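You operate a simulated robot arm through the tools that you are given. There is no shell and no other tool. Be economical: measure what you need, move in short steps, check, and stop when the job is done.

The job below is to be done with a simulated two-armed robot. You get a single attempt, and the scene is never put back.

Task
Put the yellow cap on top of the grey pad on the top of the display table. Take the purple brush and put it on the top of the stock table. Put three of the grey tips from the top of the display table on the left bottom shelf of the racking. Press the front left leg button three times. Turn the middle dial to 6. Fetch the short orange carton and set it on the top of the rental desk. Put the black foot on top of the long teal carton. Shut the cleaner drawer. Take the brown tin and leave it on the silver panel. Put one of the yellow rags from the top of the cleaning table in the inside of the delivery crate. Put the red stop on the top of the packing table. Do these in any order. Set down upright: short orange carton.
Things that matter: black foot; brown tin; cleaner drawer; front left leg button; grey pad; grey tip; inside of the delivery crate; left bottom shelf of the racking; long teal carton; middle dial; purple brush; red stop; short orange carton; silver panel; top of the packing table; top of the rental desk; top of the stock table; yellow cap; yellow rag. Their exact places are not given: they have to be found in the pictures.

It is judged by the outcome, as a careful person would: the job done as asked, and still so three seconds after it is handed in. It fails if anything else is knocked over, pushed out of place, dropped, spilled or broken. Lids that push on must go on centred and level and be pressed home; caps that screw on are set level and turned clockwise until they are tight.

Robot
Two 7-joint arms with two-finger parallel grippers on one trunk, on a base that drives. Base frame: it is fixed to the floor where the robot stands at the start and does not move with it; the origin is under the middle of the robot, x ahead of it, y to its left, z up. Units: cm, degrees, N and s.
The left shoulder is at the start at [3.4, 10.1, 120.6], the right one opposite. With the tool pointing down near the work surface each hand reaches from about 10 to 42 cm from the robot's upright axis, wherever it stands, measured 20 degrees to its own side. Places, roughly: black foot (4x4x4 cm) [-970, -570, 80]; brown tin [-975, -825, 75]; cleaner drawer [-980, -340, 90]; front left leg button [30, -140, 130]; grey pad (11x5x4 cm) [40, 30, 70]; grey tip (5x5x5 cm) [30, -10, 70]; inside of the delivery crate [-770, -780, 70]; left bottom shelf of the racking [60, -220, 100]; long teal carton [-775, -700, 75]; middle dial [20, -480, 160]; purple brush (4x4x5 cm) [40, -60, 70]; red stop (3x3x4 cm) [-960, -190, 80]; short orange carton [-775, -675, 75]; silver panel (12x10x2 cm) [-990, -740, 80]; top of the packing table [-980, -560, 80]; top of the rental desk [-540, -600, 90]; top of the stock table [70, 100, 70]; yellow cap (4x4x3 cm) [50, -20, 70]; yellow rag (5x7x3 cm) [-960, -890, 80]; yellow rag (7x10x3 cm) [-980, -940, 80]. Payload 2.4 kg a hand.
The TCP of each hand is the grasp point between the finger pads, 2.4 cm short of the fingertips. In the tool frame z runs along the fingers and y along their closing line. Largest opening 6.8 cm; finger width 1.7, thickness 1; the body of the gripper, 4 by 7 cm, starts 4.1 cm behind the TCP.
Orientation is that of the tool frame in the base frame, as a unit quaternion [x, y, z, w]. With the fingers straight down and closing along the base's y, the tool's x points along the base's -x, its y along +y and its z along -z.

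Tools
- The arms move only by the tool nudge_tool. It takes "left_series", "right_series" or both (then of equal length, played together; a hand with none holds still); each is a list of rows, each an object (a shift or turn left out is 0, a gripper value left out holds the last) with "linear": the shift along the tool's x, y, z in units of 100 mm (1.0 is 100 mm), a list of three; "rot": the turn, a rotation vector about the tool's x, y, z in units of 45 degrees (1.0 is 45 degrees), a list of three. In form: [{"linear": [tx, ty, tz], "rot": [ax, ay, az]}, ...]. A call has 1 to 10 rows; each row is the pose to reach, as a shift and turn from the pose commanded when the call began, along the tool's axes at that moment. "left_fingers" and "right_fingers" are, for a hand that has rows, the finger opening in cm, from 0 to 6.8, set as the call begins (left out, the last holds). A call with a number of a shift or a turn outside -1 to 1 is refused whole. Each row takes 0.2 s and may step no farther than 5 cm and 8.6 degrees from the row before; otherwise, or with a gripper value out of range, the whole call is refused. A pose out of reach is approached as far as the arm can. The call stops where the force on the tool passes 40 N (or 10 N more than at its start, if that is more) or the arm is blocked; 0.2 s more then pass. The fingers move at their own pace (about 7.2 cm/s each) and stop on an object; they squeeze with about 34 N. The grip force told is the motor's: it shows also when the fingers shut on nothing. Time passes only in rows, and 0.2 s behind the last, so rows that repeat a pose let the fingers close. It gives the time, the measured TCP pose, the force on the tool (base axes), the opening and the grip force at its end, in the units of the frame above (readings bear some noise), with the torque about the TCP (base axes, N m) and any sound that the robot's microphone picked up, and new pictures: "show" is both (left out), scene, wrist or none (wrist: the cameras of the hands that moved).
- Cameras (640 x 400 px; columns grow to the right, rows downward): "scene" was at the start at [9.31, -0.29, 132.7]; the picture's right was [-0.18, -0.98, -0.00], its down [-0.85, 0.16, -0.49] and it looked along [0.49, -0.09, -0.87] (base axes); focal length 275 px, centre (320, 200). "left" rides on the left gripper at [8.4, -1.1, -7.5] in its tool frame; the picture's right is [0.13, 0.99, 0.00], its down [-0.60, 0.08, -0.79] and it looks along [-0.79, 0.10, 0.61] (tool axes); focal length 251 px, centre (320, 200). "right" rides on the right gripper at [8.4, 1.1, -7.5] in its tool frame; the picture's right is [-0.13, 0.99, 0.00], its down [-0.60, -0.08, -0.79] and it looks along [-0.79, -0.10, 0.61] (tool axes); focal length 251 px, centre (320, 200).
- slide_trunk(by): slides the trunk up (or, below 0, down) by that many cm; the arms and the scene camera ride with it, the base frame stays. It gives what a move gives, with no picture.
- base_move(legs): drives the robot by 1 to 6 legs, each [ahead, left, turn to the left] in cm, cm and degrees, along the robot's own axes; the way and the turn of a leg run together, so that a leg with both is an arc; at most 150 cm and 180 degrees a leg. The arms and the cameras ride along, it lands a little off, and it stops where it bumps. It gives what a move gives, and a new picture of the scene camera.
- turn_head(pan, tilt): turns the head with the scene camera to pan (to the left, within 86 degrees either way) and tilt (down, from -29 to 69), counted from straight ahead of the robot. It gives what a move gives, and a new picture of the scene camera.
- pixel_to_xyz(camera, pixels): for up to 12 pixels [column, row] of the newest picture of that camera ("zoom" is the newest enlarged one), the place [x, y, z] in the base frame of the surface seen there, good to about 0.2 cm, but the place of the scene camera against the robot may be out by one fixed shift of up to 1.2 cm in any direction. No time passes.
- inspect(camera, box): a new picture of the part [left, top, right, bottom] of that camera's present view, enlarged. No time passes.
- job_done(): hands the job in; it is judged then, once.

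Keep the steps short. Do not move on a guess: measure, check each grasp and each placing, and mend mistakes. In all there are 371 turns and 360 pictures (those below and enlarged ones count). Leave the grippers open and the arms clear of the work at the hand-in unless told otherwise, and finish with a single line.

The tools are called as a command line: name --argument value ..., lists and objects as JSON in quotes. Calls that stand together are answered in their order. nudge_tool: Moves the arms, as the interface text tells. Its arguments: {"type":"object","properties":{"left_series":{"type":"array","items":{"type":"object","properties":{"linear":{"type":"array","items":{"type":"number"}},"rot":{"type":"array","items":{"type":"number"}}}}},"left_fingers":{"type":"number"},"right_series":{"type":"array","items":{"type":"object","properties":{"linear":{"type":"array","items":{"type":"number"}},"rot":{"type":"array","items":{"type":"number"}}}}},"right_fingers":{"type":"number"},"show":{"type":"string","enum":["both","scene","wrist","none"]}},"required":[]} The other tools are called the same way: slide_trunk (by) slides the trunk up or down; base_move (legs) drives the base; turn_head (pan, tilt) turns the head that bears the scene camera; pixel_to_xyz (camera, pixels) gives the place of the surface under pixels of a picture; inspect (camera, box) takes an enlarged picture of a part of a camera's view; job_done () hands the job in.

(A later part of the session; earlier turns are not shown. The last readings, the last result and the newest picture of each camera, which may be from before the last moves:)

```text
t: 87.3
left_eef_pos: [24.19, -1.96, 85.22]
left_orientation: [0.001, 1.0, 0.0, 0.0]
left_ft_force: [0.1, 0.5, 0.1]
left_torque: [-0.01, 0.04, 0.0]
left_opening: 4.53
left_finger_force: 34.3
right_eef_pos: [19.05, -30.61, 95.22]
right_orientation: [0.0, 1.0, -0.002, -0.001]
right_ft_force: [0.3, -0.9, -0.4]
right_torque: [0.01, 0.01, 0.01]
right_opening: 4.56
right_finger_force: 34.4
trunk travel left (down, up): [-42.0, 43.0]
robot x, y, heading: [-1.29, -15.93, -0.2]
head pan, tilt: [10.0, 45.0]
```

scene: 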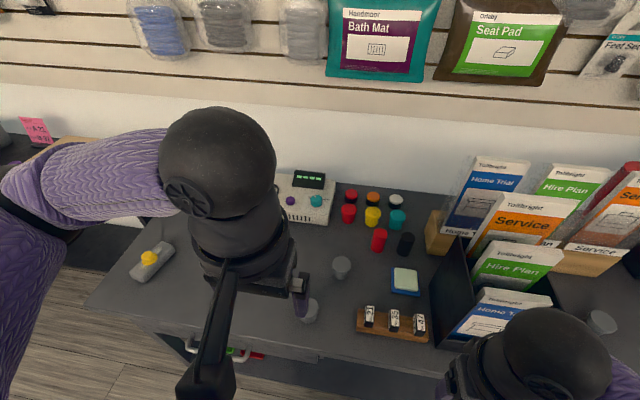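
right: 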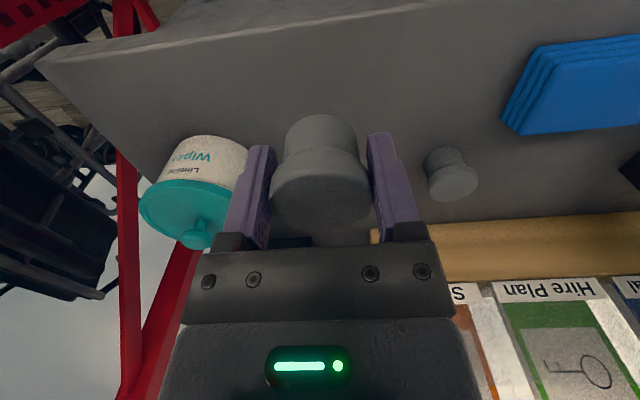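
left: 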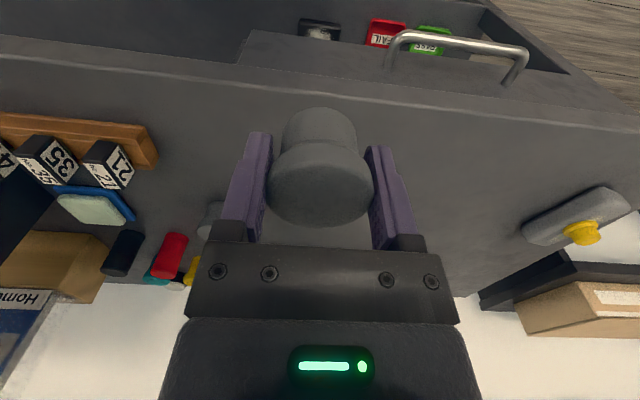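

Two tips held. I back away and drive right, then look at the racking.

base_move --legs '[[-20, 0, 0], [0, -110, 0]]'

turn_head --pan -40 --tilt 20

```text
t: 94.2
left_eef_pos: [3.77, -113.07, 85.2]
left_orientation: [0.004, 1.0, 0.0, -0.001]
left_ft_force: [0.7, -0.1, -0.5]
left_torque: [0.03, -0.05, 0.02]
left_opening: 4.53
left_finger_force: 33.9
right_eef_pos: [-1.67, -141.69, 95.29]
right_orientation: [0.003, 1.0, 0.0, -0.001]
right_ft_force: [0.2, 0.2, 0.1]
right_torque: [-0.03, 0.01, 0.02]
right_opening: 4.51
right_finger_force: 33.6
trunk travel left (down, up): [-42.0, 43.0]
robot x, y, heading: [-22.31, -126.26, -0.6]
head pan, tilt: [10.0, 45.0]
```

scene: 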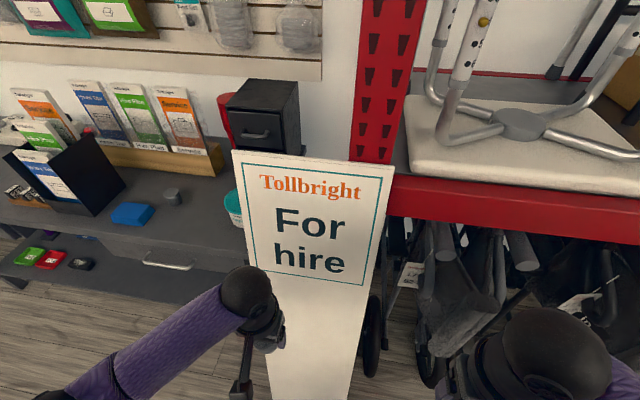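

```text
t: 95.3
left_eef_pos: [3.72, -113.1, 85.25]
left_orientation: [0.005, 1.0, 0.0, 0.0]
left_ft_force: [-0.3, -0.3, -0.8]
left_torque: [0.01, -0.01, -0.03]
left_opening: 4.54
left_finger_force: 34.4
right_eef_pos: [-1.71, -141.67, 95.19]
right_orientation: [0.004, 1.0, -0.001, -0.001]
right_ft_force: [0.1, 0.1, 0.3]
right_torque: [0.01, -0.01, 0.04]
right_opening: 4.5
right_finger_force: 33.5
trunk travel left (down, up): [-42.0, 43.0]
robot x, y, heading: [-22.33, -126.48, -0.7]
head pan, tilt: [-40.0, 20.0]
```

scene: 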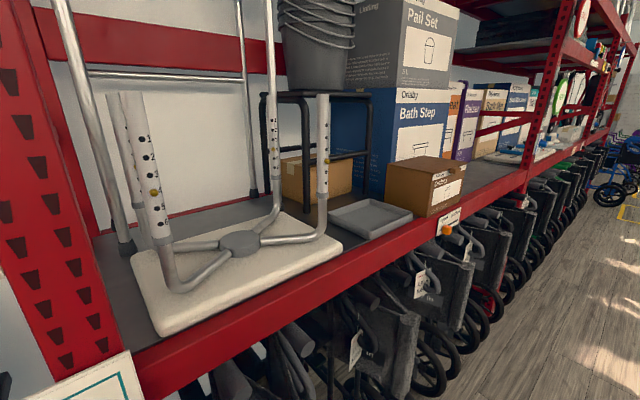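

I see the racking's bottom shelf with an upturned stool, tray and boxes. I measure the free shelf areas and stool leg/button.

pixel_to_xyz --camera "scene" --pixels '[[332, 225], [480, 185], [505, 172], [335, 205], [400, 205], [155, 192], [325, 160], [330, 250], [480, 200], [120, 260], [235, 240], [435, 190]]'

inspect --camera "scene" --box '[80, 60, 400, 260]'

inspect --camera "scene" --box '[300, 100, 620, 300]'

```text
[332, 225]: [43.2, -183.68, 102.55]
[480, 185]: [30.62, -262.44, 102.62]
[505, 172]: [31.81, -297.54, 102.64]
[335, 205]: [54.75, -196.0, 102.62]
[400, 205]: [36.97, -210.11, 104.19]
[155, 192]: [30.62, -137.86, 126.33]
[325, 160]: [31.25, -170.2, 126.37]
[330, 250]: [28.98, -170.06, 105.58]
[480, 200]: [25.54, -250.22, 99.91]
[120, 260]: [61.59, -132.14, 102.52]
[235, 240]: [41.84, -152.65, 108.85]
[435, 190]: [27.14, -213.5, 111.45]
```

```text
2.00 times, centred on (240, 160) of scene
```

zoom: 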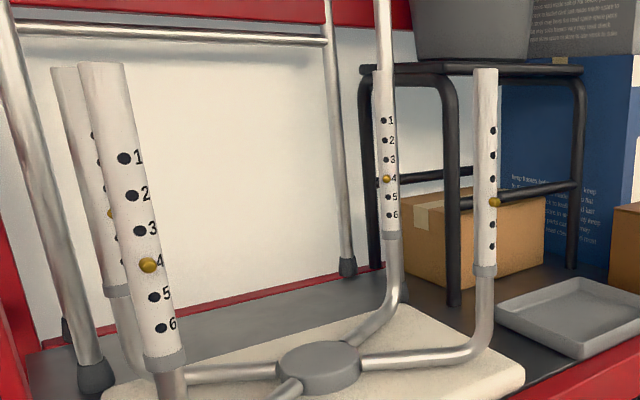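

```text
2.00 times, centred on (460, 200) of scene
```

zoom: 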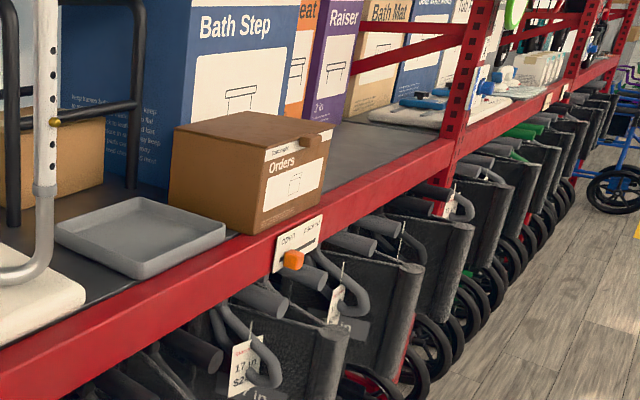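

Free shelf area is right of the "Orders" carton (y≈-235…-280, z 102.6). I drive right along the aisle and raise the trunk.

slide_trunk --by 30

base_move --legs '[[0, -118, 0.7]]'

turn_head --pan -10 --tilt 45

```text
t: 98.3
left_eef_pos: [3.66, -113.02, 115.17]
left_orientation: [0.004, 1.0, 0.0, 0.001]
left_ft_force: [-0.6, -0.8, -0.1]
left_torque: [-0.01, -0.03, 0.02]
left_opening: 4.56
left_finger_force: 33.7
right_eef_pos: [-1.61, -141.63, 125.14]
right_orientation: [0.003, 1.0, -0.001, -0.001]
right_ft_force: [-0.5, -0.7, 0.1]
right_torque: [0.02, -0.01, 0.0]
right_opening: 4.52
right_finger_force: 34.1
trunk travel left (down, up): [-72.0, 13.0]
robot x, y, heading: [-21.86, -126.49, -0.6]
head pan, tilt: [-40.0, 20.0]
```

```text
t: 104.3
left_eef_pos: [3.08, -230.35, 115.16]
left_orientation: [-0.001, 1.0, 0.0, 0.0]
left_ft_force: [1.0, 0.4, -0.7]
left_torque: [-0.03, 0.0, 0.04]
left_opening: 4.52
left_finger_force: 34.1
right_eef_pos: [-1.92, -259.0, 125.18]
right_orientation: [-0.001, 1.0, 0.0, -0.001]
right_ft_force: [-0.5, -0.1, -1.7]
right_torque: [-0.02, 0.01, -0.03]
right_opening: 4.53
right_finger_force: 34.5
trunk travel left (down, up): [-72.0, 13.0]
robot x, y, heading: [-22.62, -244.08, -0.0]
head pan, tilt: [-40.0, 20.0]
```

scene: 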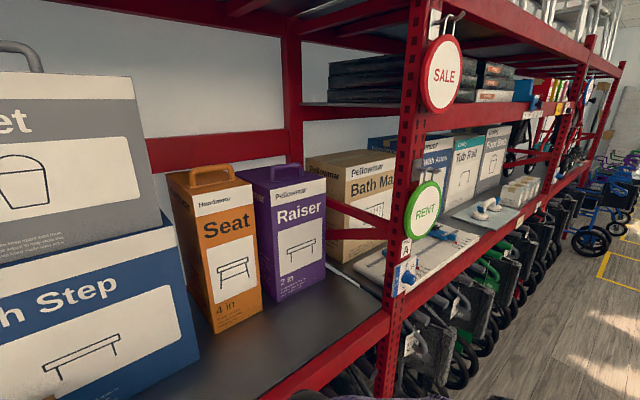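

```text
t: 105.3
left_eef_pos: [3.22, -230.38, 115.22]
left_orientation: [0.0, 1.0, 0.0, 0.0]
left_ft_force: [-1.2, 0.4, -0.8]
left_torque: [0.01, -0.02, 0.01]
left_opening: 4.52
left_finger_force: 33.9
right_eef_pos: [-1.93, -259.05, 125.17]
right_orientation: [-0.002, 1.0, -0.001, -0.001]
right_ft_force: [-1.0, -0.2, -0.9]
right_torque: [0.01, 0.0, 0.01]
right_opening: 4.54
right_finger_force: 33.9
trunk travel left (down, up): [-72.0, 13.0]
robot x, y, heading: [-22.52, -243.77, 0.2]
head pan, tilt: [-10.0, 45.0]
```

scene: 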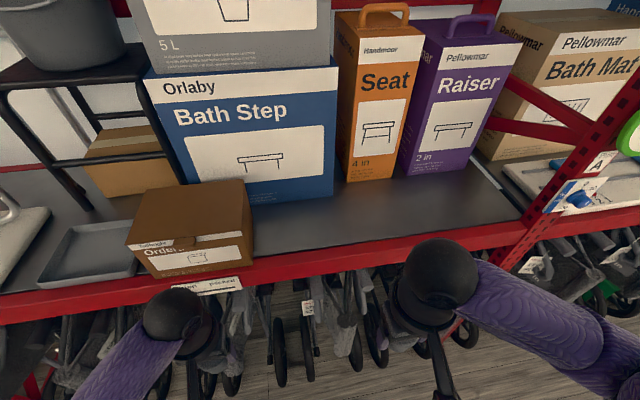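

pixel_to_xyz --camera "scene" --pixels '[[255, 250], [350, 245], [440, 225], [340, 200], [430, 190], [340, 265], [255, 260], [265, 310], [350, 300], [450, 310], [520, 210]]'

```text
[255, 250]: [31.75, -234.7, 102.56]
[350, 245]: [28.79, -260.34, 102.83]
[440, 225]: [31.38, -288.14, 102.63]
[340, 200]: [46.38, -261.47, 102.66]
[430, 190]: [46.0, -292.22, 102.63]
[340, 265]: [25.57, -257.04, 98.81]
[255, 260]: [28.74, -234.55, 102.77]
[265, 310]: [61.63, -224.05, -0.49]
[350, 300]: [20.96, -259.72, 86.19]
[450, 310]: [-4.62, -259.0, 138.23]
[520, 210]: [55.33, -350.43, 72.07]
```

I drive right 11, then ahead 18 to bring the shelf in reach.

base_move --legs '[[0, -11, 0], [18, 0, 0]]'

```text
t: 107.6
left_eef_pos: [19.92, -241.36, 115.26]
left_orientation: [0.0, 1.0, 0.001, 0.001]
left_ft_force: [0.2, 0.8, -0.1]
left_torque: [-0.01, 0.03, 0.02]
left_opening: 4.56
left_finger_force: 33.6
right_eef_pos: [14.74, -269.99, 125.22]
right_orientation: [-0.002, 1.0, -0.001, -0.001]
right_ft_force: [-1.1, 0.0, -0.4]
right_torque: [-0.01, 0.0, 0.02]
right_opening: 4.53
right_finger_force: 34.5
trunk travel left (down, up): [-72.0, 13.0]
robot x, y, heading: [-5.85, -254.88, 0.1]
head pan, tilt: [-10.0, 45.0]
stopped in leg 2: the robot was blocked; the commanded pose is now the measured one
```

scene: 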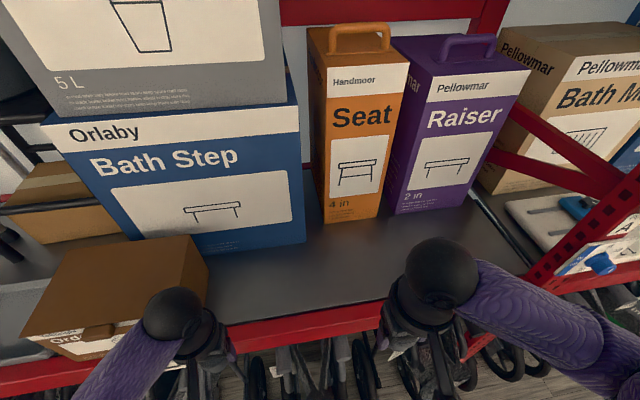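

Blocked lightly at x=-5.85 (wheelchairs below), close enough. I bring the right hand over the shelf at (31.5,-268).

nudge_tool --right_series '[{"linear": [-0.4, 0.0, 0]}, {"linear": [-0.8, 0.1, 0.1]}, {"linear": [-1.0, 0.2, 0.4]}, {"linear": [-1.0, 0.2, 0.8]}]' --show "none"

nudge_tool --right_series '[{"linear": [-0.35, 0.0, 0]}, {"linear": [-0.67, 0, 0.2]}, {"linear": [-0.67, 0, 0.5]}, {"linear": [-0.67, 0, 0.8]}]' --show "wrist"

```text
t: 108.6
left_eef_pos: [19.97, -241.42, 115.12]
left_orientation: [-0.001, 1.0, 0.0, 0.0]
left_ft_force: [-0.1, 0.1, 0.6]
left_torque: [-0.01, 0.01, 0.01]
left_opening: 4.53
left_finger_force: 33.9
right_eef_pos: [24.93, -268.07, 117.03]
right_orientation: [-0.002, 1.0, -0.001, 0.0]
right_ft_force: [-0.4, 0.6, 0.0]
right_torque: [-0.01, 0.02, 0.0]
right_opening: 4.5
right_finger_force: 33.6
trunk travel left (down, up): [-72.0, 13.0]
robot x, y, heading: [-6.01, -254.98, 0.3]
head pan, tilt: [-10.0, 45.0]
```

```text
t: 109.6
left_eef_pos: [19.99, -241.27, 115.09]
left_orientation: [-0.001, 1.0, 0.0, 0.0]
left_ft_force: [0.1, 0.2, -0.8]
left_torque: [0.02, 0.0, 0.02]
left_opening: 4.54
left_finger_force: 33.8
right_eef_pos: [31.69, -268.01, 109.17]
right_orientation: [-0.002, 1.0, 0.0, -0.001]
right_ft_force: [-0.3, 0.1, -0.5]
right_torque: [0.0, 0.03, 0.01]
right_opening: 4.52
right_finger_force: 33.9
trunk travel left (down, up): [-72.0, 13.0]
robot x, y, heading: [-5.53, -254.8, 0.1]
head pan, tilt: [-10.0, 45.0]
```

right: 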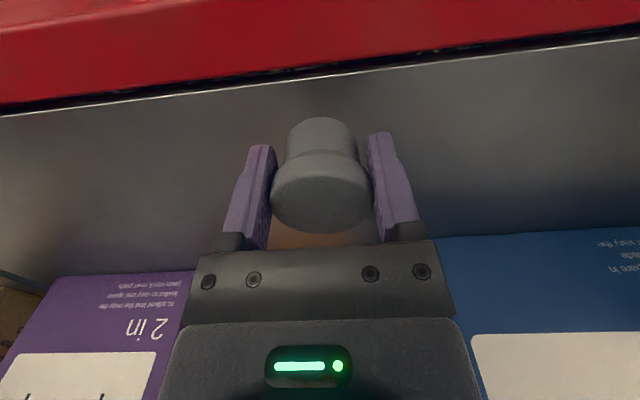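

pixel_to_xyz --camera "right" --pixels '[[320, 95], [220, 120], [430, 130], [322, 118], [200, 310], [430, 200]]'

```text
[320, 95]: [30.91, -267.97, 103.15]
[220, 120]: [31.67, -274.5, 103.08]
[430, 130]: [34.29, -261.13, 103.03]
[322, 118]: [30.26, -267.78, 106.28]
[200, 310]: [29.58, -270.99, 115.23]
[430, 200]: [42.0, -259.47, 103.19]
```

The surface is z≈103.1, front lip near x≈30. I shift ahead 1 and left 3, lower 3.0 cm, release.

nudge_tool --right_series '[{"linear": [-0.1, 0.3, 0]}, {"linear": [-0.1, 0.3, 0.15]}, {"linear": [-0.1, 0.3, 0.25]}, {"linear": [-0.1, 0.3, 0.3]}]' --show "wrist"

nudge_tool --right_series '[{"linear": [0, 0, 0]}, {"linear": [0, 0, 0]}, {"linear": [0, 0, 0]}]' --right_fingers 6.7 --show "none"

nudge_tool --right_series '[{"linear": [0, 0, -0.3]}, {"linear": [0.0, 0, -0.7]}, {"linear": [0.4, 0, -1.0]}, {"linear": [0.8, 0, -1.0]}, {"linear": [1.0, -0.2, -1.0]}]' --show "wrist"

```text
t: 110.6
left_eef_pos: [19.93, -241.32, 115.19]
left_orientation: [0.0, 1.0, 0.0, 0.0]
left_ft_force: [0.5, -0.2, -0.9]
left_torque: [-0.01, -0.03, -0.03]
left_opening: 4.52
left_finger_force: 34.2
right_eef_pos: [32.52, -264.98, 106.2]
right_orientation: [-0.002, 1.0, -0.002, 0.0]
right_ft_force: [-1.0, -0.2, 3.4]
right_torque: [0.01, 0.06, -0.03]
right_opening: 4.54
right_finger_force: 34.0
trunk travel left (down, up): [-72.0, 13.0]
robot x, y, heading: [-5.81, -255.3, 0.0]
head pan, tilt: [-10.0, 45.0]
```

right: 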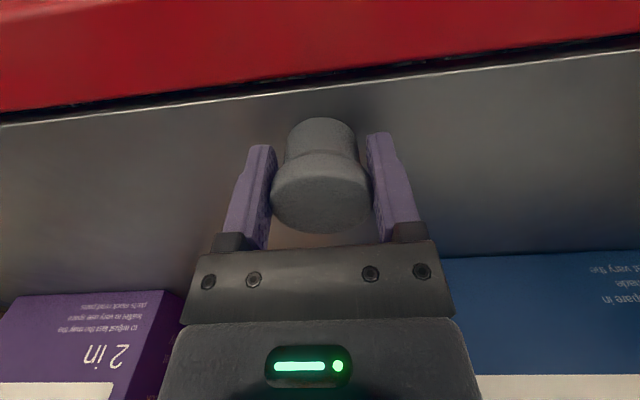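

```text
t: 111.4
left_eef_pos: [20.04, -241.36, 115.24]
left_orientation: [-0.001, 1.0, 0.0, -0.001]
left_ft_force: [0.1, -0.5, -0.1]
left_torque: [-0.02, 0.0, -0.01]
left_opening: 4.52
left_finger_force: 34.2
right_eef_pos: [32.5, -265.13, 106.07]
right_orientation: [-0.001, 1.0, -0.001, -0.001]
right_ft_force: [-0.2, -0.6, -0.8]
right_torque: [-0.02, 0.01, 0.0]
right_opening: 6.69
right_finger_force: 0.0
trunk travel left (down, up): [-72.0, 13.0]
robot x, y, heading: [-5.44, -254.8, -0.0]
head pan, tilt: [-10.0, 45.0]
```

```text
t: 112.6
left_eef_pos: [19.81, -241.46, 115.19]
left_orientation: [0.0, 1.0, 0.0, 0.0]
left_ft_force: [-0.6, 0.3, -0.6]
left_torque: [-0.01, -0.04, 0.02]
left_opening: 4.52
left_finger_force: 34.2
right_eef_pos: [22.56, -267.13, 116.07]
right_orientation: [-0.002, 1.0, -0.001, -0.001]
right_ft_force: [-0.5, 0.1, -0.7]
right_torque: [0.0, 0.02, -0.01]
right_opening: 6.68
right_finger_force: 0.2
trunk travel left (down, up): [-72.0, 13.0]
robot x, y, heading: [-5.52, -255.27, 0.1]
head pan, tilt: [-10.0, 45.0]
```

right: 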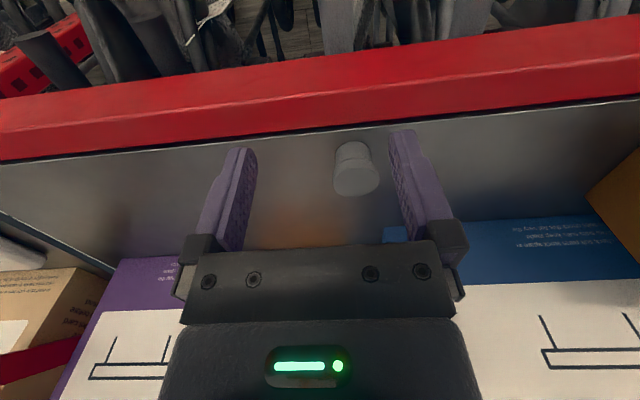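

Tip 1 stands on the shelf. Left hand to (32.5,-246).

nudge_tool --left_series '[{"linear": [-0.3, -0.2, 0]}, {"linear": [-0.6, -0.4, 0]}, {"linear": [-1.0, -0.45, 0.1]}, {"linear": [-1.0, -0.45, 0.4]}, {"linear": [-1.0, -0.45, 0.6]}]' --show "none"

nudge_tool --left_series '[{"linear": [-0.26, 0, 0]}, {"linear": [-0.26, 0, 0.2]}, {"linear": [-0.26, 0, 0.3]}]' --show "wrist"

```text
t: 113.8
left_eef_pos: [29.91, -245.85, 109.27]
left_orientation: [-0.001, 1.0, -0.001, 0.0]
left_ft_force: [0.7, -0.4, -0.6]
left_torque: [-0.02, 0.03, 0.03]
left_opening: 4.5
left_finger_force: 33.7
right_eef_pos: [22.65, -267.2, 116.23]
right_orientation: [-0.002, 1.0, -0.001, 0.0]
right_ft_force: [0.6, -0.5, 0.1]
right_torque: [-0.01, 0.0, 0.01]
right_opening: 6.68
right_finger_force: 0.1
trunk travel left (down, up): [-72.0, 13.0]
robot x, y, heading: [-5.45, -255.25, 0.2]
head pan, tilt: [-10.0, 45.0]
```

```text
t: 114.6
left_eef_pos: [32.53, -245.89, 106.21]
left_orientation: [-0.002, 1.0, 0.001, 0.001]
left_ft_force: [0.7, 1.0, -1.0]
left_torque: [0.01, 0.02, -0.02]
left_opening: 4.54
left_finger_force: 33.7
right_eef_pos: [22.58, -267.08, 116.11]
right_orientation: [-0.002, 1.0, -0.001, -0.002]
right_ft_force: [-0.2, -0.6, 0.5]
right_torque: [0.02, 0.01, 0.01]
right_opening: 6.72
right_finger_force: 0.0
trunk travel left (down, up): [-72.0, 13.0]
robot x, y, heading: [-5.66, -255.24, 0.2]
head pan, tilt: [-10.0, 45.0]
```

left: 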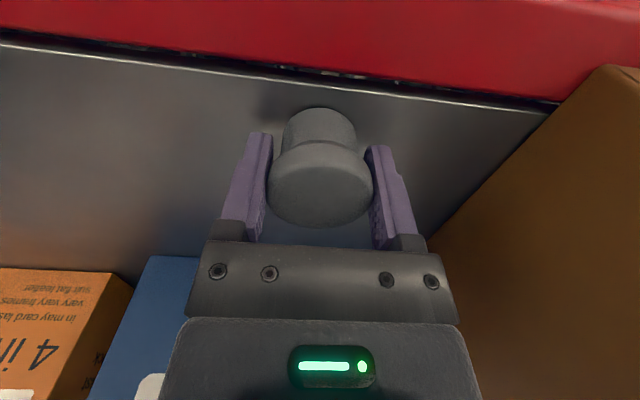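

nudge_tool --left_series '[{"linear": [0, 0, 0.01]}, {"linear": [0, 0, 0.02]}]' --show "none"

nudge_tool --left_series '[{"linear": [0, 0, 0]}, {"linear": [0, 0, 0]}, {"linear": [0, 0, 0]}]' --left_fingers 6.7 --show "none"

nudge_tool --left_series '[{"linear": [0, 0, -0.3]}, {"linear": [0.0, 0, -0.7]}, {"linear": [0.4, 0, -1.0]}, {"linear": [0.8, 0, -1.0]}, {"linear": [1.0, 0.2, -1.0]}]' --show "wrist"

```text
t: 115.2
left_eef_pos: [32.5, -245.93, 106.29]
left_orientation: [0.0, 1.0, 0.0, 0.002]
left_ft_force: [-0.7, 2.0, 18.6]
left_torque: [0.1, 0.21, 0.02]
left_opening: 4.53
left_finger_force: 33.9
right_eef_pos: [22.52, -266.99, 116.24]
right_orientation: [-0.001, 1.0, -0.001, -0.001]
right_ft_force: [-0.2, 0.1, -0.1]
right_torque: [0.01, -0.02, -0.01]
right_opening: 6.73
right_finger_force: 0.0
trunk travel left (down, up): [-72.0, 13.0]
robot x, y, heading: [-5.98, -255.01, 0.2]
head pan, tilt: [-10.0, 45.0]
```

```text
t: 116.0
left_eef_pos: [32.4, -245.86, 106.06]
left_orientation: [-0.001, 1.0, 0.0, 0.001]
left_ft_force: [0.7, 0.0, 0.3]
left_torque: [0.0, 0.0, 0.01]
left_opening: 6.68
left_finger_force: 0.1
right_eef_pos: [22.62, -267.06, 116.24]
right_orientation: [-0.002, 1.0, -0.001, -0.001]
right_ft_force: [0.1, -0.2, -0.5]
right_torque: [0.0, 0.02, -0.01]
right_opening: 6.71
right_finger_force: 0.1
trunk travel left (down, up): [-72.0, 13.0]
robot x, y, heading: [-5.65, -254.72, 0.1]
head pan, tilt: [-10.0, 45.0]
```

```text
t: 117.2
left_eef_pos: [22.46, -243.86, 116.17]
left_orientation: [-0.002, 1.0, 0.0, 0.0]
left_ft_force: [-0.7, 0.8, -0.1]
left_torque: [-0.02, -0.01, -0.02]
left_opening: 6.69
left_finger_force: 0.0
right_eef_pos: [22.66, -266.96, 116.22]
right_orientation: [-0.002, 1.0, -0.001, -0.001]
right_ft_force: [-0.3, -1.2, 0.1]
right_torque: [0.02, -0.02, -0.03]
right_opening: 6.68
right_finger_force: 0.1
trunk travel left (down, up): [-72.0, 13.0]
robot x, y, heading: [-5.83, -255.2, -0.4]
head pan, tilt: [-10.0, 45.0]
```

left: 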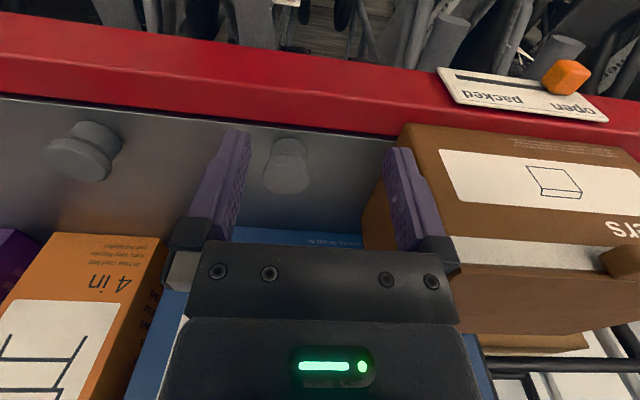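

Both tips stand. Now I go back toward the stool with the leg button and look.

base_move --legs '[[-17, 0, 0], [0, 104, 0]]'

turn_head --pan 10 --tilt 35

```text
t: 123.6
left_eef_pos: [6.5, -141.67, 116.02]
left_orientation: [0.006, 1.0, 0.0, 0.0]
left_ft_force: [0.4, -0.9, 0.3]
left_torque: [-0.01, -0.02, -0.01]
left_opening: 6.69
left_finger_force: 0.0
right_eef_pos: [6.13, -164.79, 116.14]
right_orientation: [0.006, 1.0, -0.001, 0.0]
right_ft_force: [0.1, 0.8, -0.2]
right_torque: [-0.01, -0.02, 0.01]
right_opening: 6.71
right_finger_force: 0.0
trunk travel left (down, up): [-72.0, 13.0]
robot x, y, heading: [-22.05, -152.12, -0.8]
head pan, tilt: [-10.0, 45.0]
```

scene: 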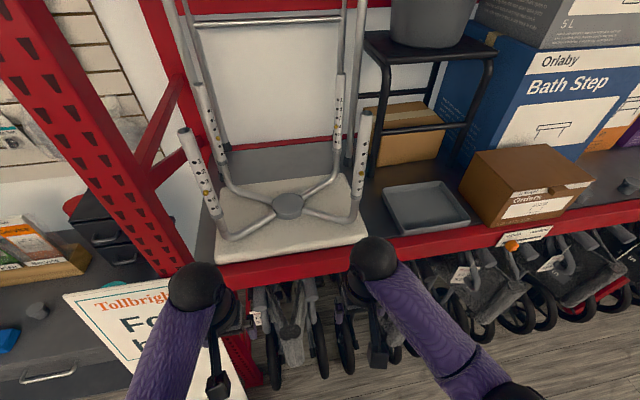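

```text
t: 124.4
left_eef_pos: [6.48, -141.7, 116.18]
left_orientation: [0.007, 1.0, 0.0, -0.001]
left_ft_force: [0.1, 0.7, 1.6]
left_torque: [0.02, 0.02, 0.0]
left_opening: 6.67
left_finger_force: 0.0
right_eef_pos: [6.07, -164.79, 116.11]
right_orientation: [0.007, 1.0, -0.001, -0.001]
right_ft_force: [0.0, -0.1, 0.8]
right_torque: [-0.01, 0.0, -0.04]
right_opening: 6.69
right_finger_force: 0.1
trunk travel left (down, up): [-72.0, 13.0]
robot x, y, heading: [-21.74, -152.55, -0.9]
head pan, tilt: [10.0, 35.0]
```

scene: 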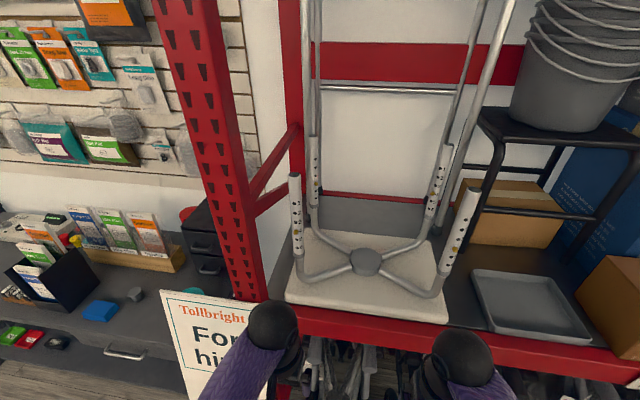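

inspect --camera "scene" --box '[240, 160, 360, 235]'

inspect --camera "scene" --box '[280, 130, 500, 300]'

pixel_to_xyz --camera "scene" --pixels '[[250, 305], [170, 295], [222, 320], [296, 178], [298, 240], [298, 275], [250, 240], [260, 295], [290, 300], [296, 220]]'

```text
5.33 times, centred on (300, 198) of scene
```

zoom: 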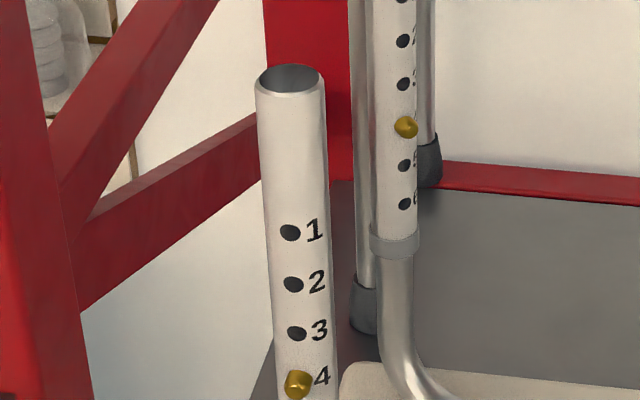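

```text
2.35 times, centred on (390, 215) of scene
```

zoom: 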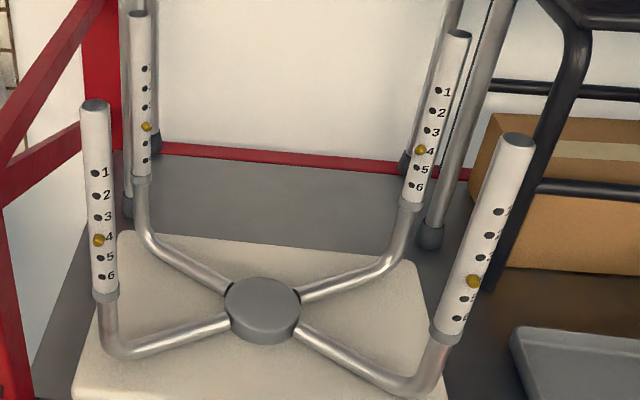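

```text
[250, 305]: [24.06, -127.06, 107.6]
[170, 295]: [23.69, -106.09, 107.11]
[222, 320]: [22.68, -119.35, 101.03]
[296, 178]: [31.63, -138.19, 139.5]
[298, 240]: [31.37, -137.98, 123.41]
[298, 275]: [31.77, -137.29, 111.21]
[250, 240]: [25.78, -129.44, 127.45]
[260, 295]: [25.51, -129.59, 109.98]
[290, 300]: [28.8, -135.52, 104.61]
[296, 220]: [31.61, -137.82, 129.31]
```

I see the front-left leg at (31,-138), brass button by hole 4. I measure it and begin turning the left hand to point forward (rotating −45° about tool y while moving ahead).

pixel_to_xyz --camera "scene" --pixels '[[295.5, 232], [296, 231], [299, 232], [301, 226], [294, 226]]'

nudge_tool --left_series '[{"linear": [-0.1, 0, -0.1], "rot": [0, -0.17, 0]}, {"linear": [-0.2, 0, -0.2], "rot": [0, -0.34, 0]}, {"linear": [-0.4, 0, -0.3], "rot": [0, -0.51, 0]}, {"linear": [-0.6, 0.1, -0.4], "rot": [0, -0.68, 0]}, {"linear": [-0.7, 0.2, -0.5], "rot": [0, -0.85, 0]}, {"linear": [-0.8, 0.3, -0.6], "rot": [0, -1.0, 0]}]' --left_fingers 0 --show "none"

```text
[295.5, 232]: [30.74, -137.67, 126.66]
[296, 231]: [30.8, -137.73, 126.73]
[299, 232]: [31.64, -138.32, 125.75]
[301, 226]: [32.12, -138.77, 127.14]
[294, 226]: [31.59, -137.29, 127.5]
```

```text
t: 125.8
left_eef_pos: [14.5, -138.95, 122.28]
left_orientation: [0.007, 0.923, -0.002, 0.384]
left_ft_force: [0.9, -0.2, 0.3]
left_torque: [-0.01, 0.0, 0.01]
left_opening: 0.0
left_finger_force: 24.0
right_eef_pos: [5.97, -164.81, 116.14]
right_orientation: [0.007, 1.0, -0.001, 0.0]
right_ft_force: [0.0, -0.2, 0.8]
right_torque: [0.04, -0.03, 0.0]
right_opening: 6.7
right_finger_force: 0.1
trunk travel left (down, up): [-72.0, 13.0]
robot x, y, heading: [-22.32, -152.12, -0.7]
head pan, tilt: [10.0, 35.0]
```

nudge_tool --left_series '[{"linear": [-0.1, 0, 0.0], "rot": [0, -0.17, 0]}, {"linear": [-0.2, 0, 0.05], "rot": [0, -0.34, 0]}, {"linear": [-0.4, 0, 0.1], "rot": [0, -0.51, 0]}, {"linear": [-0.6, 0.1, 0.15], "rot": [0, -0.68, 0]}, {"linear": [-0.7, 0.1, 0.2], "rot": [0, -0.85, 0]}, {"linear": [-0.83, 0.1, 0.22], "rot": [0, -1.0, 0]}]' --show "both"

```text
t: 127.2
left_eef_pos: [21.83, -137.88, 126.51]
left_orientation: [0.006, 0.706, -0.006, 0.708]
left_ft_force: [-0.3, 0.0, -0.6]
left_torque: [0.02, 0.01, 0.03]
left_opening: 0.0
left_finger_force: 23.5
right_eef_pos: [6.03, -164.71, 116.1]
right_orientation: [0.008, 1.0, -0.001, -0.001]
right_ft_force: [-0.5, -1.1, 0.4]
right_torque: [0.0, 0.0, -0.04]
right_opening: 6.72
right_finger_force: 0.1
trunk travel left (down, up): [-72.0, 13.0]
robot x, y, heading: [-21.95, -152.23, -1.0]
head pan, tilt: [10.0, 35.0]
```

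scene: 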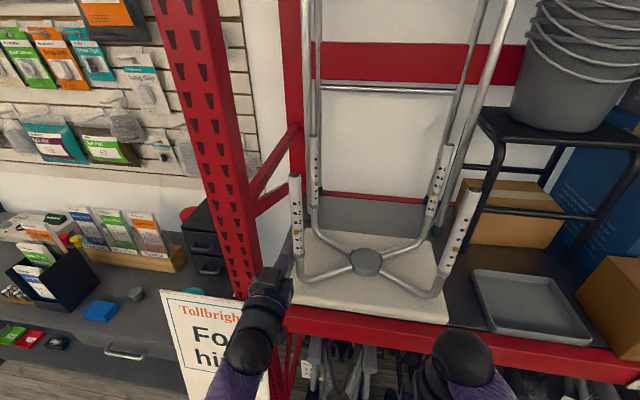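
left: 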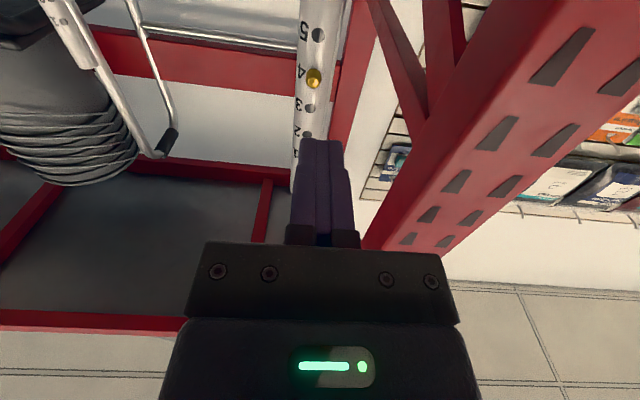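

The button is at (313,78) in the left view (upside-down). I measure it.

inspect --camera "left" --box '[260, 20, 388, 100]'

pixel_to_xyz --camera "left" --pixels '[[313, 76], [314, 80], [310, 107], [318, 36], [300, 90], [330, 70]]'

```text
5.00 times, centred on (324, 60) of left
```

zoom: 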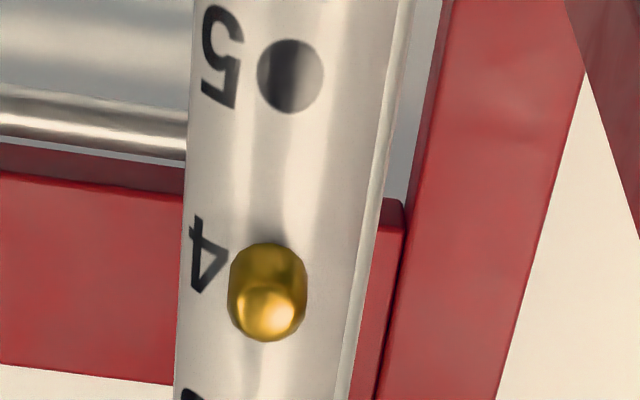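

```text
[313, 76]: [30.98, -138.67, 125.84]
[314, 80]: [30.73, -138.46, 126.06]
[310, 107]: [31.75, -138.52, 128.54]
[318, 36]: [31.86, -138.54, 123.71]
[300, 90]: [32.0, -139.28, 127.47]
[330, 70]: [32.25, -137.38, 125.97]
```

Button tip ≈ (30.7,-138.45,126.1). I align and approach to just in front of it (fingertip x≈30.0).

nudge_tool --left_series '[{"linear": [0.04, -0.057, 0.2]}, {"linear": [0.04, -0.057, 0.4]}, {"linear": [0.04, -0.057, 0.57]}]' --show "wrist"

inspect --camera "scene" --box '[240, 190, 360, 265]'

```text
t: 128.0
left_eef_pos: [27.71, -138.65, 126.06]
left_orientation: [0.005, 0.707, -0.006, 0.707]
left_ft_force: [0.3, -0.4, 0.3]
left_torque: [0.0, -0.01, 0.01]
left_opening: 0.0
left_finger_force: 24.1
right_eef_pos: [6.06, -164.81, 116.09]
right_orientation: [0.007, 1.0, -0.001, 0.0]
right_ft_force: [0.4, 0.6, 0.4]
right_torque: [-0.01, -0.03, -0.01]
right_opening: 6.71
right_finger_force: 0.2
trunk travel left (down, up): [-72.0, 13.0]
robot x, y, heading: [-22.06, -152.01, -0.6]
head pan, tilt: [10.0, 35.0]
```

left: 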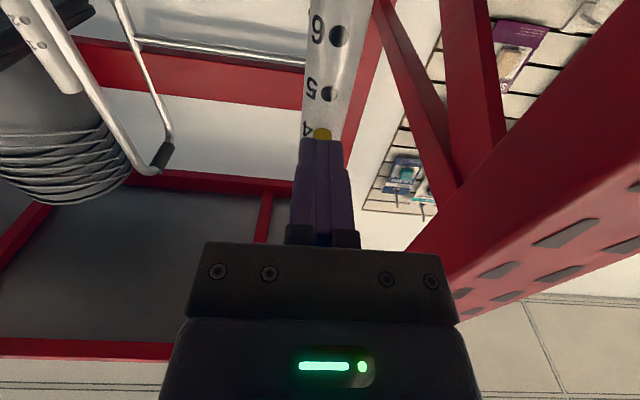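

```text
5.33 times, centred on (300, 228) of scene
```

zoom: 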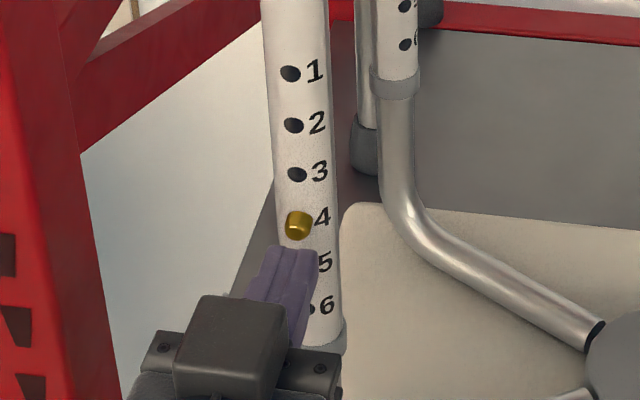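

Aligned. First press: push in to ~1.3 cm and return, watching force and sound.

nudge_tool --left_series '[{"linear": [0, 0.01, 0.05]}, {"linear": [0, 0.01, 0.09]}, {"linear": [0, 0.01, 0.12]}]' --show "wrist"

```text
t: 128.8
left_eef_pos: [28.79, -138.45, 126.06]
left_orientation: [0.005, 0.707, -0.005, 0.707]
left_ft_force: [-3.4, -0.6, -2.6]
left_torque: [-0.01, 0.04, 0.02]
left_opening: 0.0
left_finger_force: 23.5
right_eef_pos: [6.11, -164.77, 116.23]
right_orientation: [0.007, 1.0, -0.001, -0.001]
right_ft_force: [0.0, 0.4, -0.4]
right_torque: [0.01, 0.03, -0.02]
right_opening: 6.69
right_finger_force: 0.0
trunk travel left (down, up): [-72.0, 13.0]
robot x, y, heading: [-21.7, -152.33, -0.8]
head pan, tilt: [10.0, 35.0]
```

left: 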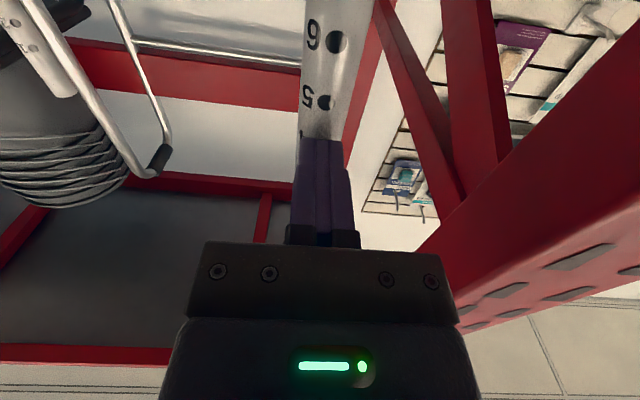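

Force 3.4 N, no click yet. Push 0.4 cm more.

nudge_tool --left_series '[{"linear": [0, 0, 0.02]}, {"linear": [0, 0, 0.04]}]' --show "none"

```text
t: 129.4
left_eef_pos: [28.98, -138.5, 125.98]
left_orientation: [0.004, 0.707, -0.004, 0.707]
left_ft_force: [-11.1, 0.1, -4.6]
left_torque: [-0.03, 0.09, 0.03]
left_opening: 0.0
left_finger_force: 23.8
right_eef_pos: [5.84, -164.76, 116.27]
right_orientation: [0.008, 1.0, -0.001, 0.0]
right_ft_force: [-0.6, 0.3, -0.1]
right_torque: [-0.03, -0.01, -0.03]
right_opening: 6.67
right_finger_force: 0.1
trunk travel left (down, up): [-72.0, 13.0]
robot x, y, heading: [-22.0, -152.2, -0.6]
head pan, tilt: [10.0, 35.0]
heard: click
```

Click heard at 11 N. I release fully and press again the same way.

nudge_tool --left_series '[{"linear": [0, 0, -0.08]}, {"linear": [0, 0, -0.16]}, {"linear": [0, 0, -0.16]}, {"linear": [0, 0, -0.08]}, {"linear": [0, 0, -0.03]}, {"linear": [0, 0, 0]}, {"linear": [0, 0, 0]}]' --show "none"

nudge_tool --left_series '[{"linear": [0, 0, -0.08]}, {"linear": [0, 0, -0.16]}, {"linear": [0, 0, -0.16]}]' --show "wrist"

```text
t: 131.0
left_eef_pos: [28.95, -138.44, 125.93]
left_orientation: [0.005, 0.708, -0.005, 0.707]
left_ft_force: [-10.5, -0.7, -3.4]
left_torque: [0.07, 0.05, -0.05]
left_opening: 0.0
left_finger_force: 24.2
right_eef_pos: [5.89, -164.79, 116.3]
right_orientation: [0.007, 1.0, -0.001, -0.001]
right_ft_force: [-0.6, 0.0, 0.2]
right_torque: [-0.01, 0.0, 0.02]
right_opening: 6.7
right_finger_force: 0.1
trunk travel left (down, up): [-72.0, 13.0]
robot x, y, heading: [-22.03, -151.97, -0.9]
head pan, tilt: [10.0, 35.0]
heard: click
```

```text
t: 131.8
left_eef_pos: [27.62, -138.4, 126.04]
left_orientation: [0.006, 0.707, -0.006, 0.707]
left_ft_force: [0.5, -0.7, 0.9]
left_torque: [-0.01, -0.02, -0.02]
left_opening: 0.0
left_finger_force: 23.8
right_eef_pos: [6.0, -164.71, 116.23]
right_orientation: [0.007, 1.0, 0.0, -0.001]
right_ft_force: [0.4, -0.4, -0.3]
right_torque: [0.02, 0.02, -0.04]
right_opening: 6.69
right_finger_force: 0.1
trunk travel left (down, up): [-72.0, 13.0]
robot x, y, heading: [-22.03, -152.29, -0.8]
head pan, tilt: [10.0, 35.0]
```

left: 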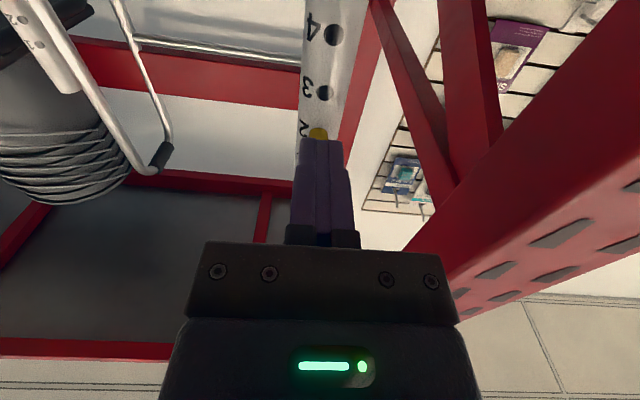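

The leg steps one hole per press (now 2 after two clicks). Third press.

nudge_tool --left_series '[{"linear": [0, 0, 0.08]}, {"linear": [0, 0, 0.13]}, {"linear": [0, 0, 0.16]}, {"linear": [0, 0, 0.16]}]' --show "none"

nudge_tool --left_series '[{"linear": [0, 0, -0.08]}, {"linear": [0, 0, -0.3]}, {"linear": [0, 0, -0.6]}, {"linear": [0, 0, -0.8]}]' --show "both"

```text
t: 132.8
left_eef_pos: [29.05, -138.43, 125.98]
left_orientation: [0.005, 0.707, -0.005, 0.707]
left_ft_force: [-12.1, 1.4, -4.9]
left_torque: [-0.04, 0.09, 0.06]
left_opening: 0.02
left_finger_force: 23.4
right_eef_pos: [5.97, -164.79, 116.26]
right_orientation: [0.007, 1.0, -0.001, 0.0]
right_ft_force: [-0.2, 0.0, 0.0]
right_torque: [-0.01, 0.0, -0.01]
right_opening: 6.72
right_finger_force: 0.0
trunk travel left (down, up): [-72.0, 13.0]
robot x, y, heading: [-21.97, -151.86, -1.0]
head pan, tilt: [10.0, 35.0]
heard: click
```

```text
t: 133.8
left_eef_pos: [21.16, -138.53, 126.0]
left_orientation: [0.006, 0.706, -0.005, 0.708]
left_ft_force: [0.6, 0.0, -0.3]
left_torque: [-0.02, -0.05, -0.01]
left_opening: 0.0
left_finger_force: 23.0
right_eef_pos: [5.91, -164.76, 116.22]
right_orientation: [0.007, 1.0, -0.001, -0.001]
right_ft_force: [0.8, -0.4, 0.1]
right_torque: [-0.01, 0.0, 0.03]
right_opening: 6.71
right_finger_force: 0.0
trunk travel left (down, up): [-72.0, 13.0]
robot x, y, heading: [-22.16, -152.31, -0.7]
head pan, tilt: [10.0, 35.0]
```

scene: 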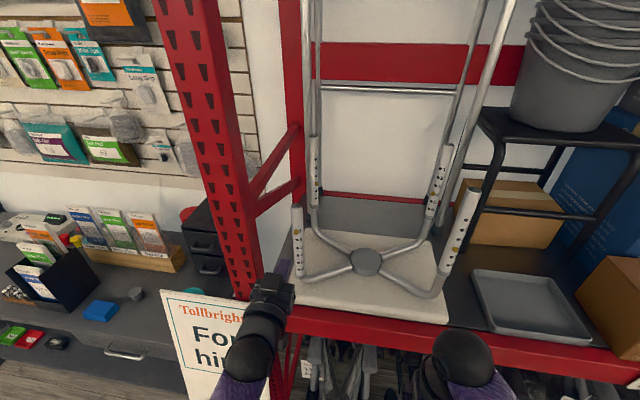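
left: 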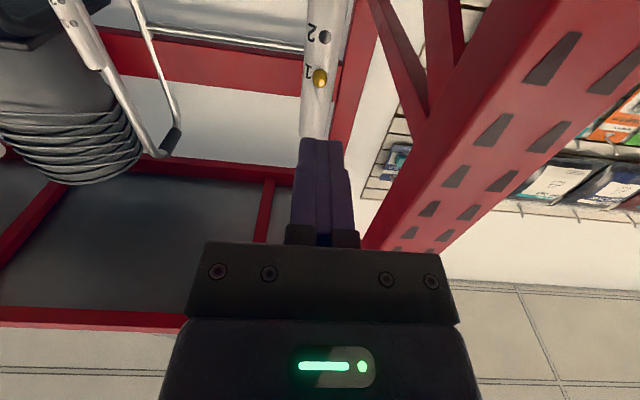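

Three clicks; button now at hole 1. I back off and return the left hand to pointing down.

nudge_tool --left_series '[{"linear": [0.0, 0, -0.2], "rot": [0, 0.17, 0]}, {"linear": [0.1, 0, -0.4], "rot": [0, 0.34, 0]}, {"linear": [0.2, 0, -0.5], "rot": [0, 0.51, 0]}, {"linear": [0.3, 0, -0.6], "rot": [0, 0.68, 0]}, {"linear": [0.35, 0, -0.7], "rot": [0, 0.85, 0]}, {"linear": [0.4, 0, -0.73], "rot": [0, 1.0, 0]}]' --left_fingers 6 --show "none"

nudge_tool --left_series '[{"linear": [0.2, 0, 0], "rot": [0, 0.17, 0]}, {"linear": [0.35, 0, 0], "rot": [0, 0.34, 0]}, {"linear": [0.5, 0, -0.05], "rot": [0, 0.51, 0]}, {"linear": [0.65, 0, -0.1], "rot": [0, 0.68, 0]}, {"linear": [0.8, 0, -0.12], "rot": [0, 0.85, 0]}, {"linear": [0.99, 0, -0.14], "rot": [0, 1.0, 0]}]' --show "none"

```text
t: 135.2
left_eef_pos: [13.85, -138.28, 121.97]
left_orientation: [0.007, 0.924, -0.003, 0.382]
left_ft_force: [-0.3, 0.3, 0.5]
left_torque: [0.05, -0.03, 0.01]
left_opening: 6.01
left_finger_force: 0.1
right_eef_pos: [6.16, -164.89, 116.06]
right_orientation: [0.008, 1.0, -0.001, -0.001]
right_ft_force: [1.0, 1.0, 0.1]
right_torque: [0.01, 0.01, 0.03]
right_opening: 6.69
right_finger_force: 0.1
trunk travel left (down, up): [-72.0, 13.0]
robot x, y, heading: [-22.04, -152.29, -1.1]
head pan, tilt: [10.0, 35.0]
```

```text
t: 136.6
left_eef_pos: [6.0, -138.18, 116.03]
left_orientation: [0.007, 1.0, 0.0, -0.001]
left_ft_force: [0.4, -0.4, 0.9]
left_torque: [-0.03, -0.01, 0.0]
left_opening: 5.99
left_finger_force: 0.2
right_eef_pos: [5.99, -164.85, 116.24]
right_orientation: [0.007, 1.0, 0.0, -0.001]
right_ft_force: [1.1, -0.3, 1.2]
right_torque: [-0.01, 0.0, 0.0]
right_opening: 6.71
right_finger_force: 0.0
trunk travel left (down, up): [-72.0, 13.0]
robot x, y, heading: [-21.76, -152.36, -0.7]
head pan, tilt: [10.0, 35.0]
```

Now the third tip at (42,-69.4). I retract the left hand higher, then drive there.

nudge_tool --left_series '[{"linear": [0.3, 0, -0.3]}, {"linear": [0.6, 0, -0.6]}, {"linear": [0.7, 0, -1.0]}]' --show "none"

base_move --legs '[[0, 95, 0.8], [25, 0, 0]]'

slide_trunk --by -30

inspect --camera "right" --box '[0, 0, 640, 400]'

```text
t: 137.4
left_eef_pos: [-1.11, -138.02, 125.93]
left_orientation: [0.007, 1.0, 0.0, -0.001]
left_ft_force: [0.7, -0.1, 0.6]
left_torque: [-0.04, -0.01, 0.0]
left_opening: 6.02
left_finger_force: 0.1
right_eef_pos: [6.16, -164.77, 116.26]
right_orientation: [0.007, 1.0, -0.001, -0.001]
right_ft_force: [0.3, 0.2, 0.2]
right_torque: [0.0, 0.01, -0.02]
right_opening: 6.7
right_finger_force: 0.1
trunk travel left (down, up): [-72.0, 13.0]
robot x, y, heading: [-21.93, -151.98, -1.0]
head pan, tilt: [10.0, 35.0]
```

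```text
t: 143.8
left_eef_pos: [24.2, -42.14, 125.92]
left_orientation: [-0.001, 1.0, 0.0, 0.0]
left_ft_force: [-0.4, 0.1, -0.1]
left_torque: [0.02, 0.0, -0.01]
left_opening: 5.99
left_finger_force: 0.0
right_eef_pos: [31.85, -68.66, 116.23]
right_orientation: [-0.002, 1.0, -0.001, 0.0]
right_ft_force: [-0.6, 0.1, -0.1]
right_torque: [0.0, 0.0, -0.02]
right_opening: 6.69
right_finger_force: 0.1
trunk travel left (down, up): [-72.0, 13.0]
robot x, y, heading: [3.62, -56.52, 0.0]
head pan, tilt: [10.0, 35.0]
```

scene: 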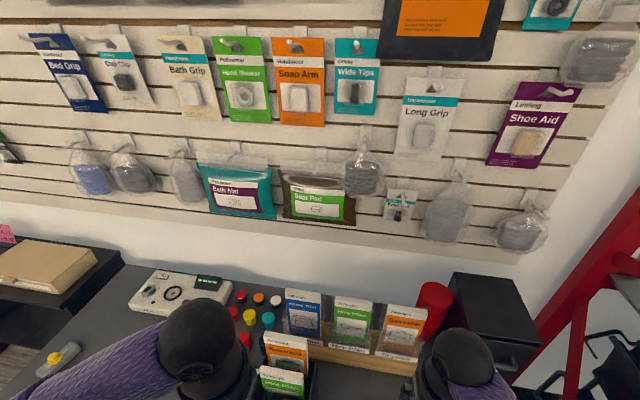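

```text
t: 146.8
left_eef_pos: [24.19, -42.2, 95.92]
left_orientation: [-0.002, 1.0, 0.0, -0.001]
left_ft_force: [0.1, 0.8, -0.6]
left_torque: [0.02, -0.01, 0.0]
left_opening: 6.01
left_finger_force: 0.1
right_eef_pos: [31.7, -68.76, 86.27]
right_orientation: [-0.002, 1.0, 0.0, 0.0]
right_ft_force: [0.8, 0.1, 1.3]
right_torque: [-0.01, -0.01, -0.01]
right_opening: 6.69
right_finger_force: 0.0
trunk travel left (down, up): [-42.0, 43.0]
robot x, y, heading: [3.0, -56.69, -0.1]
head pan, tilt: [10.0, 35.0]
```

```text
1.00 times, centred on (320, 200) of right (not enlarged: the box is as wide or as high as the picture)
```

zoom: 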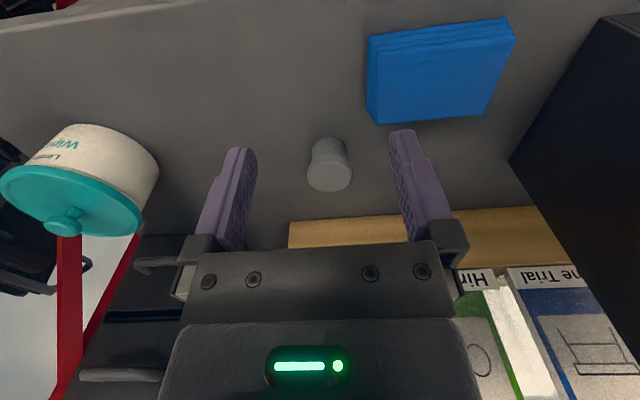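

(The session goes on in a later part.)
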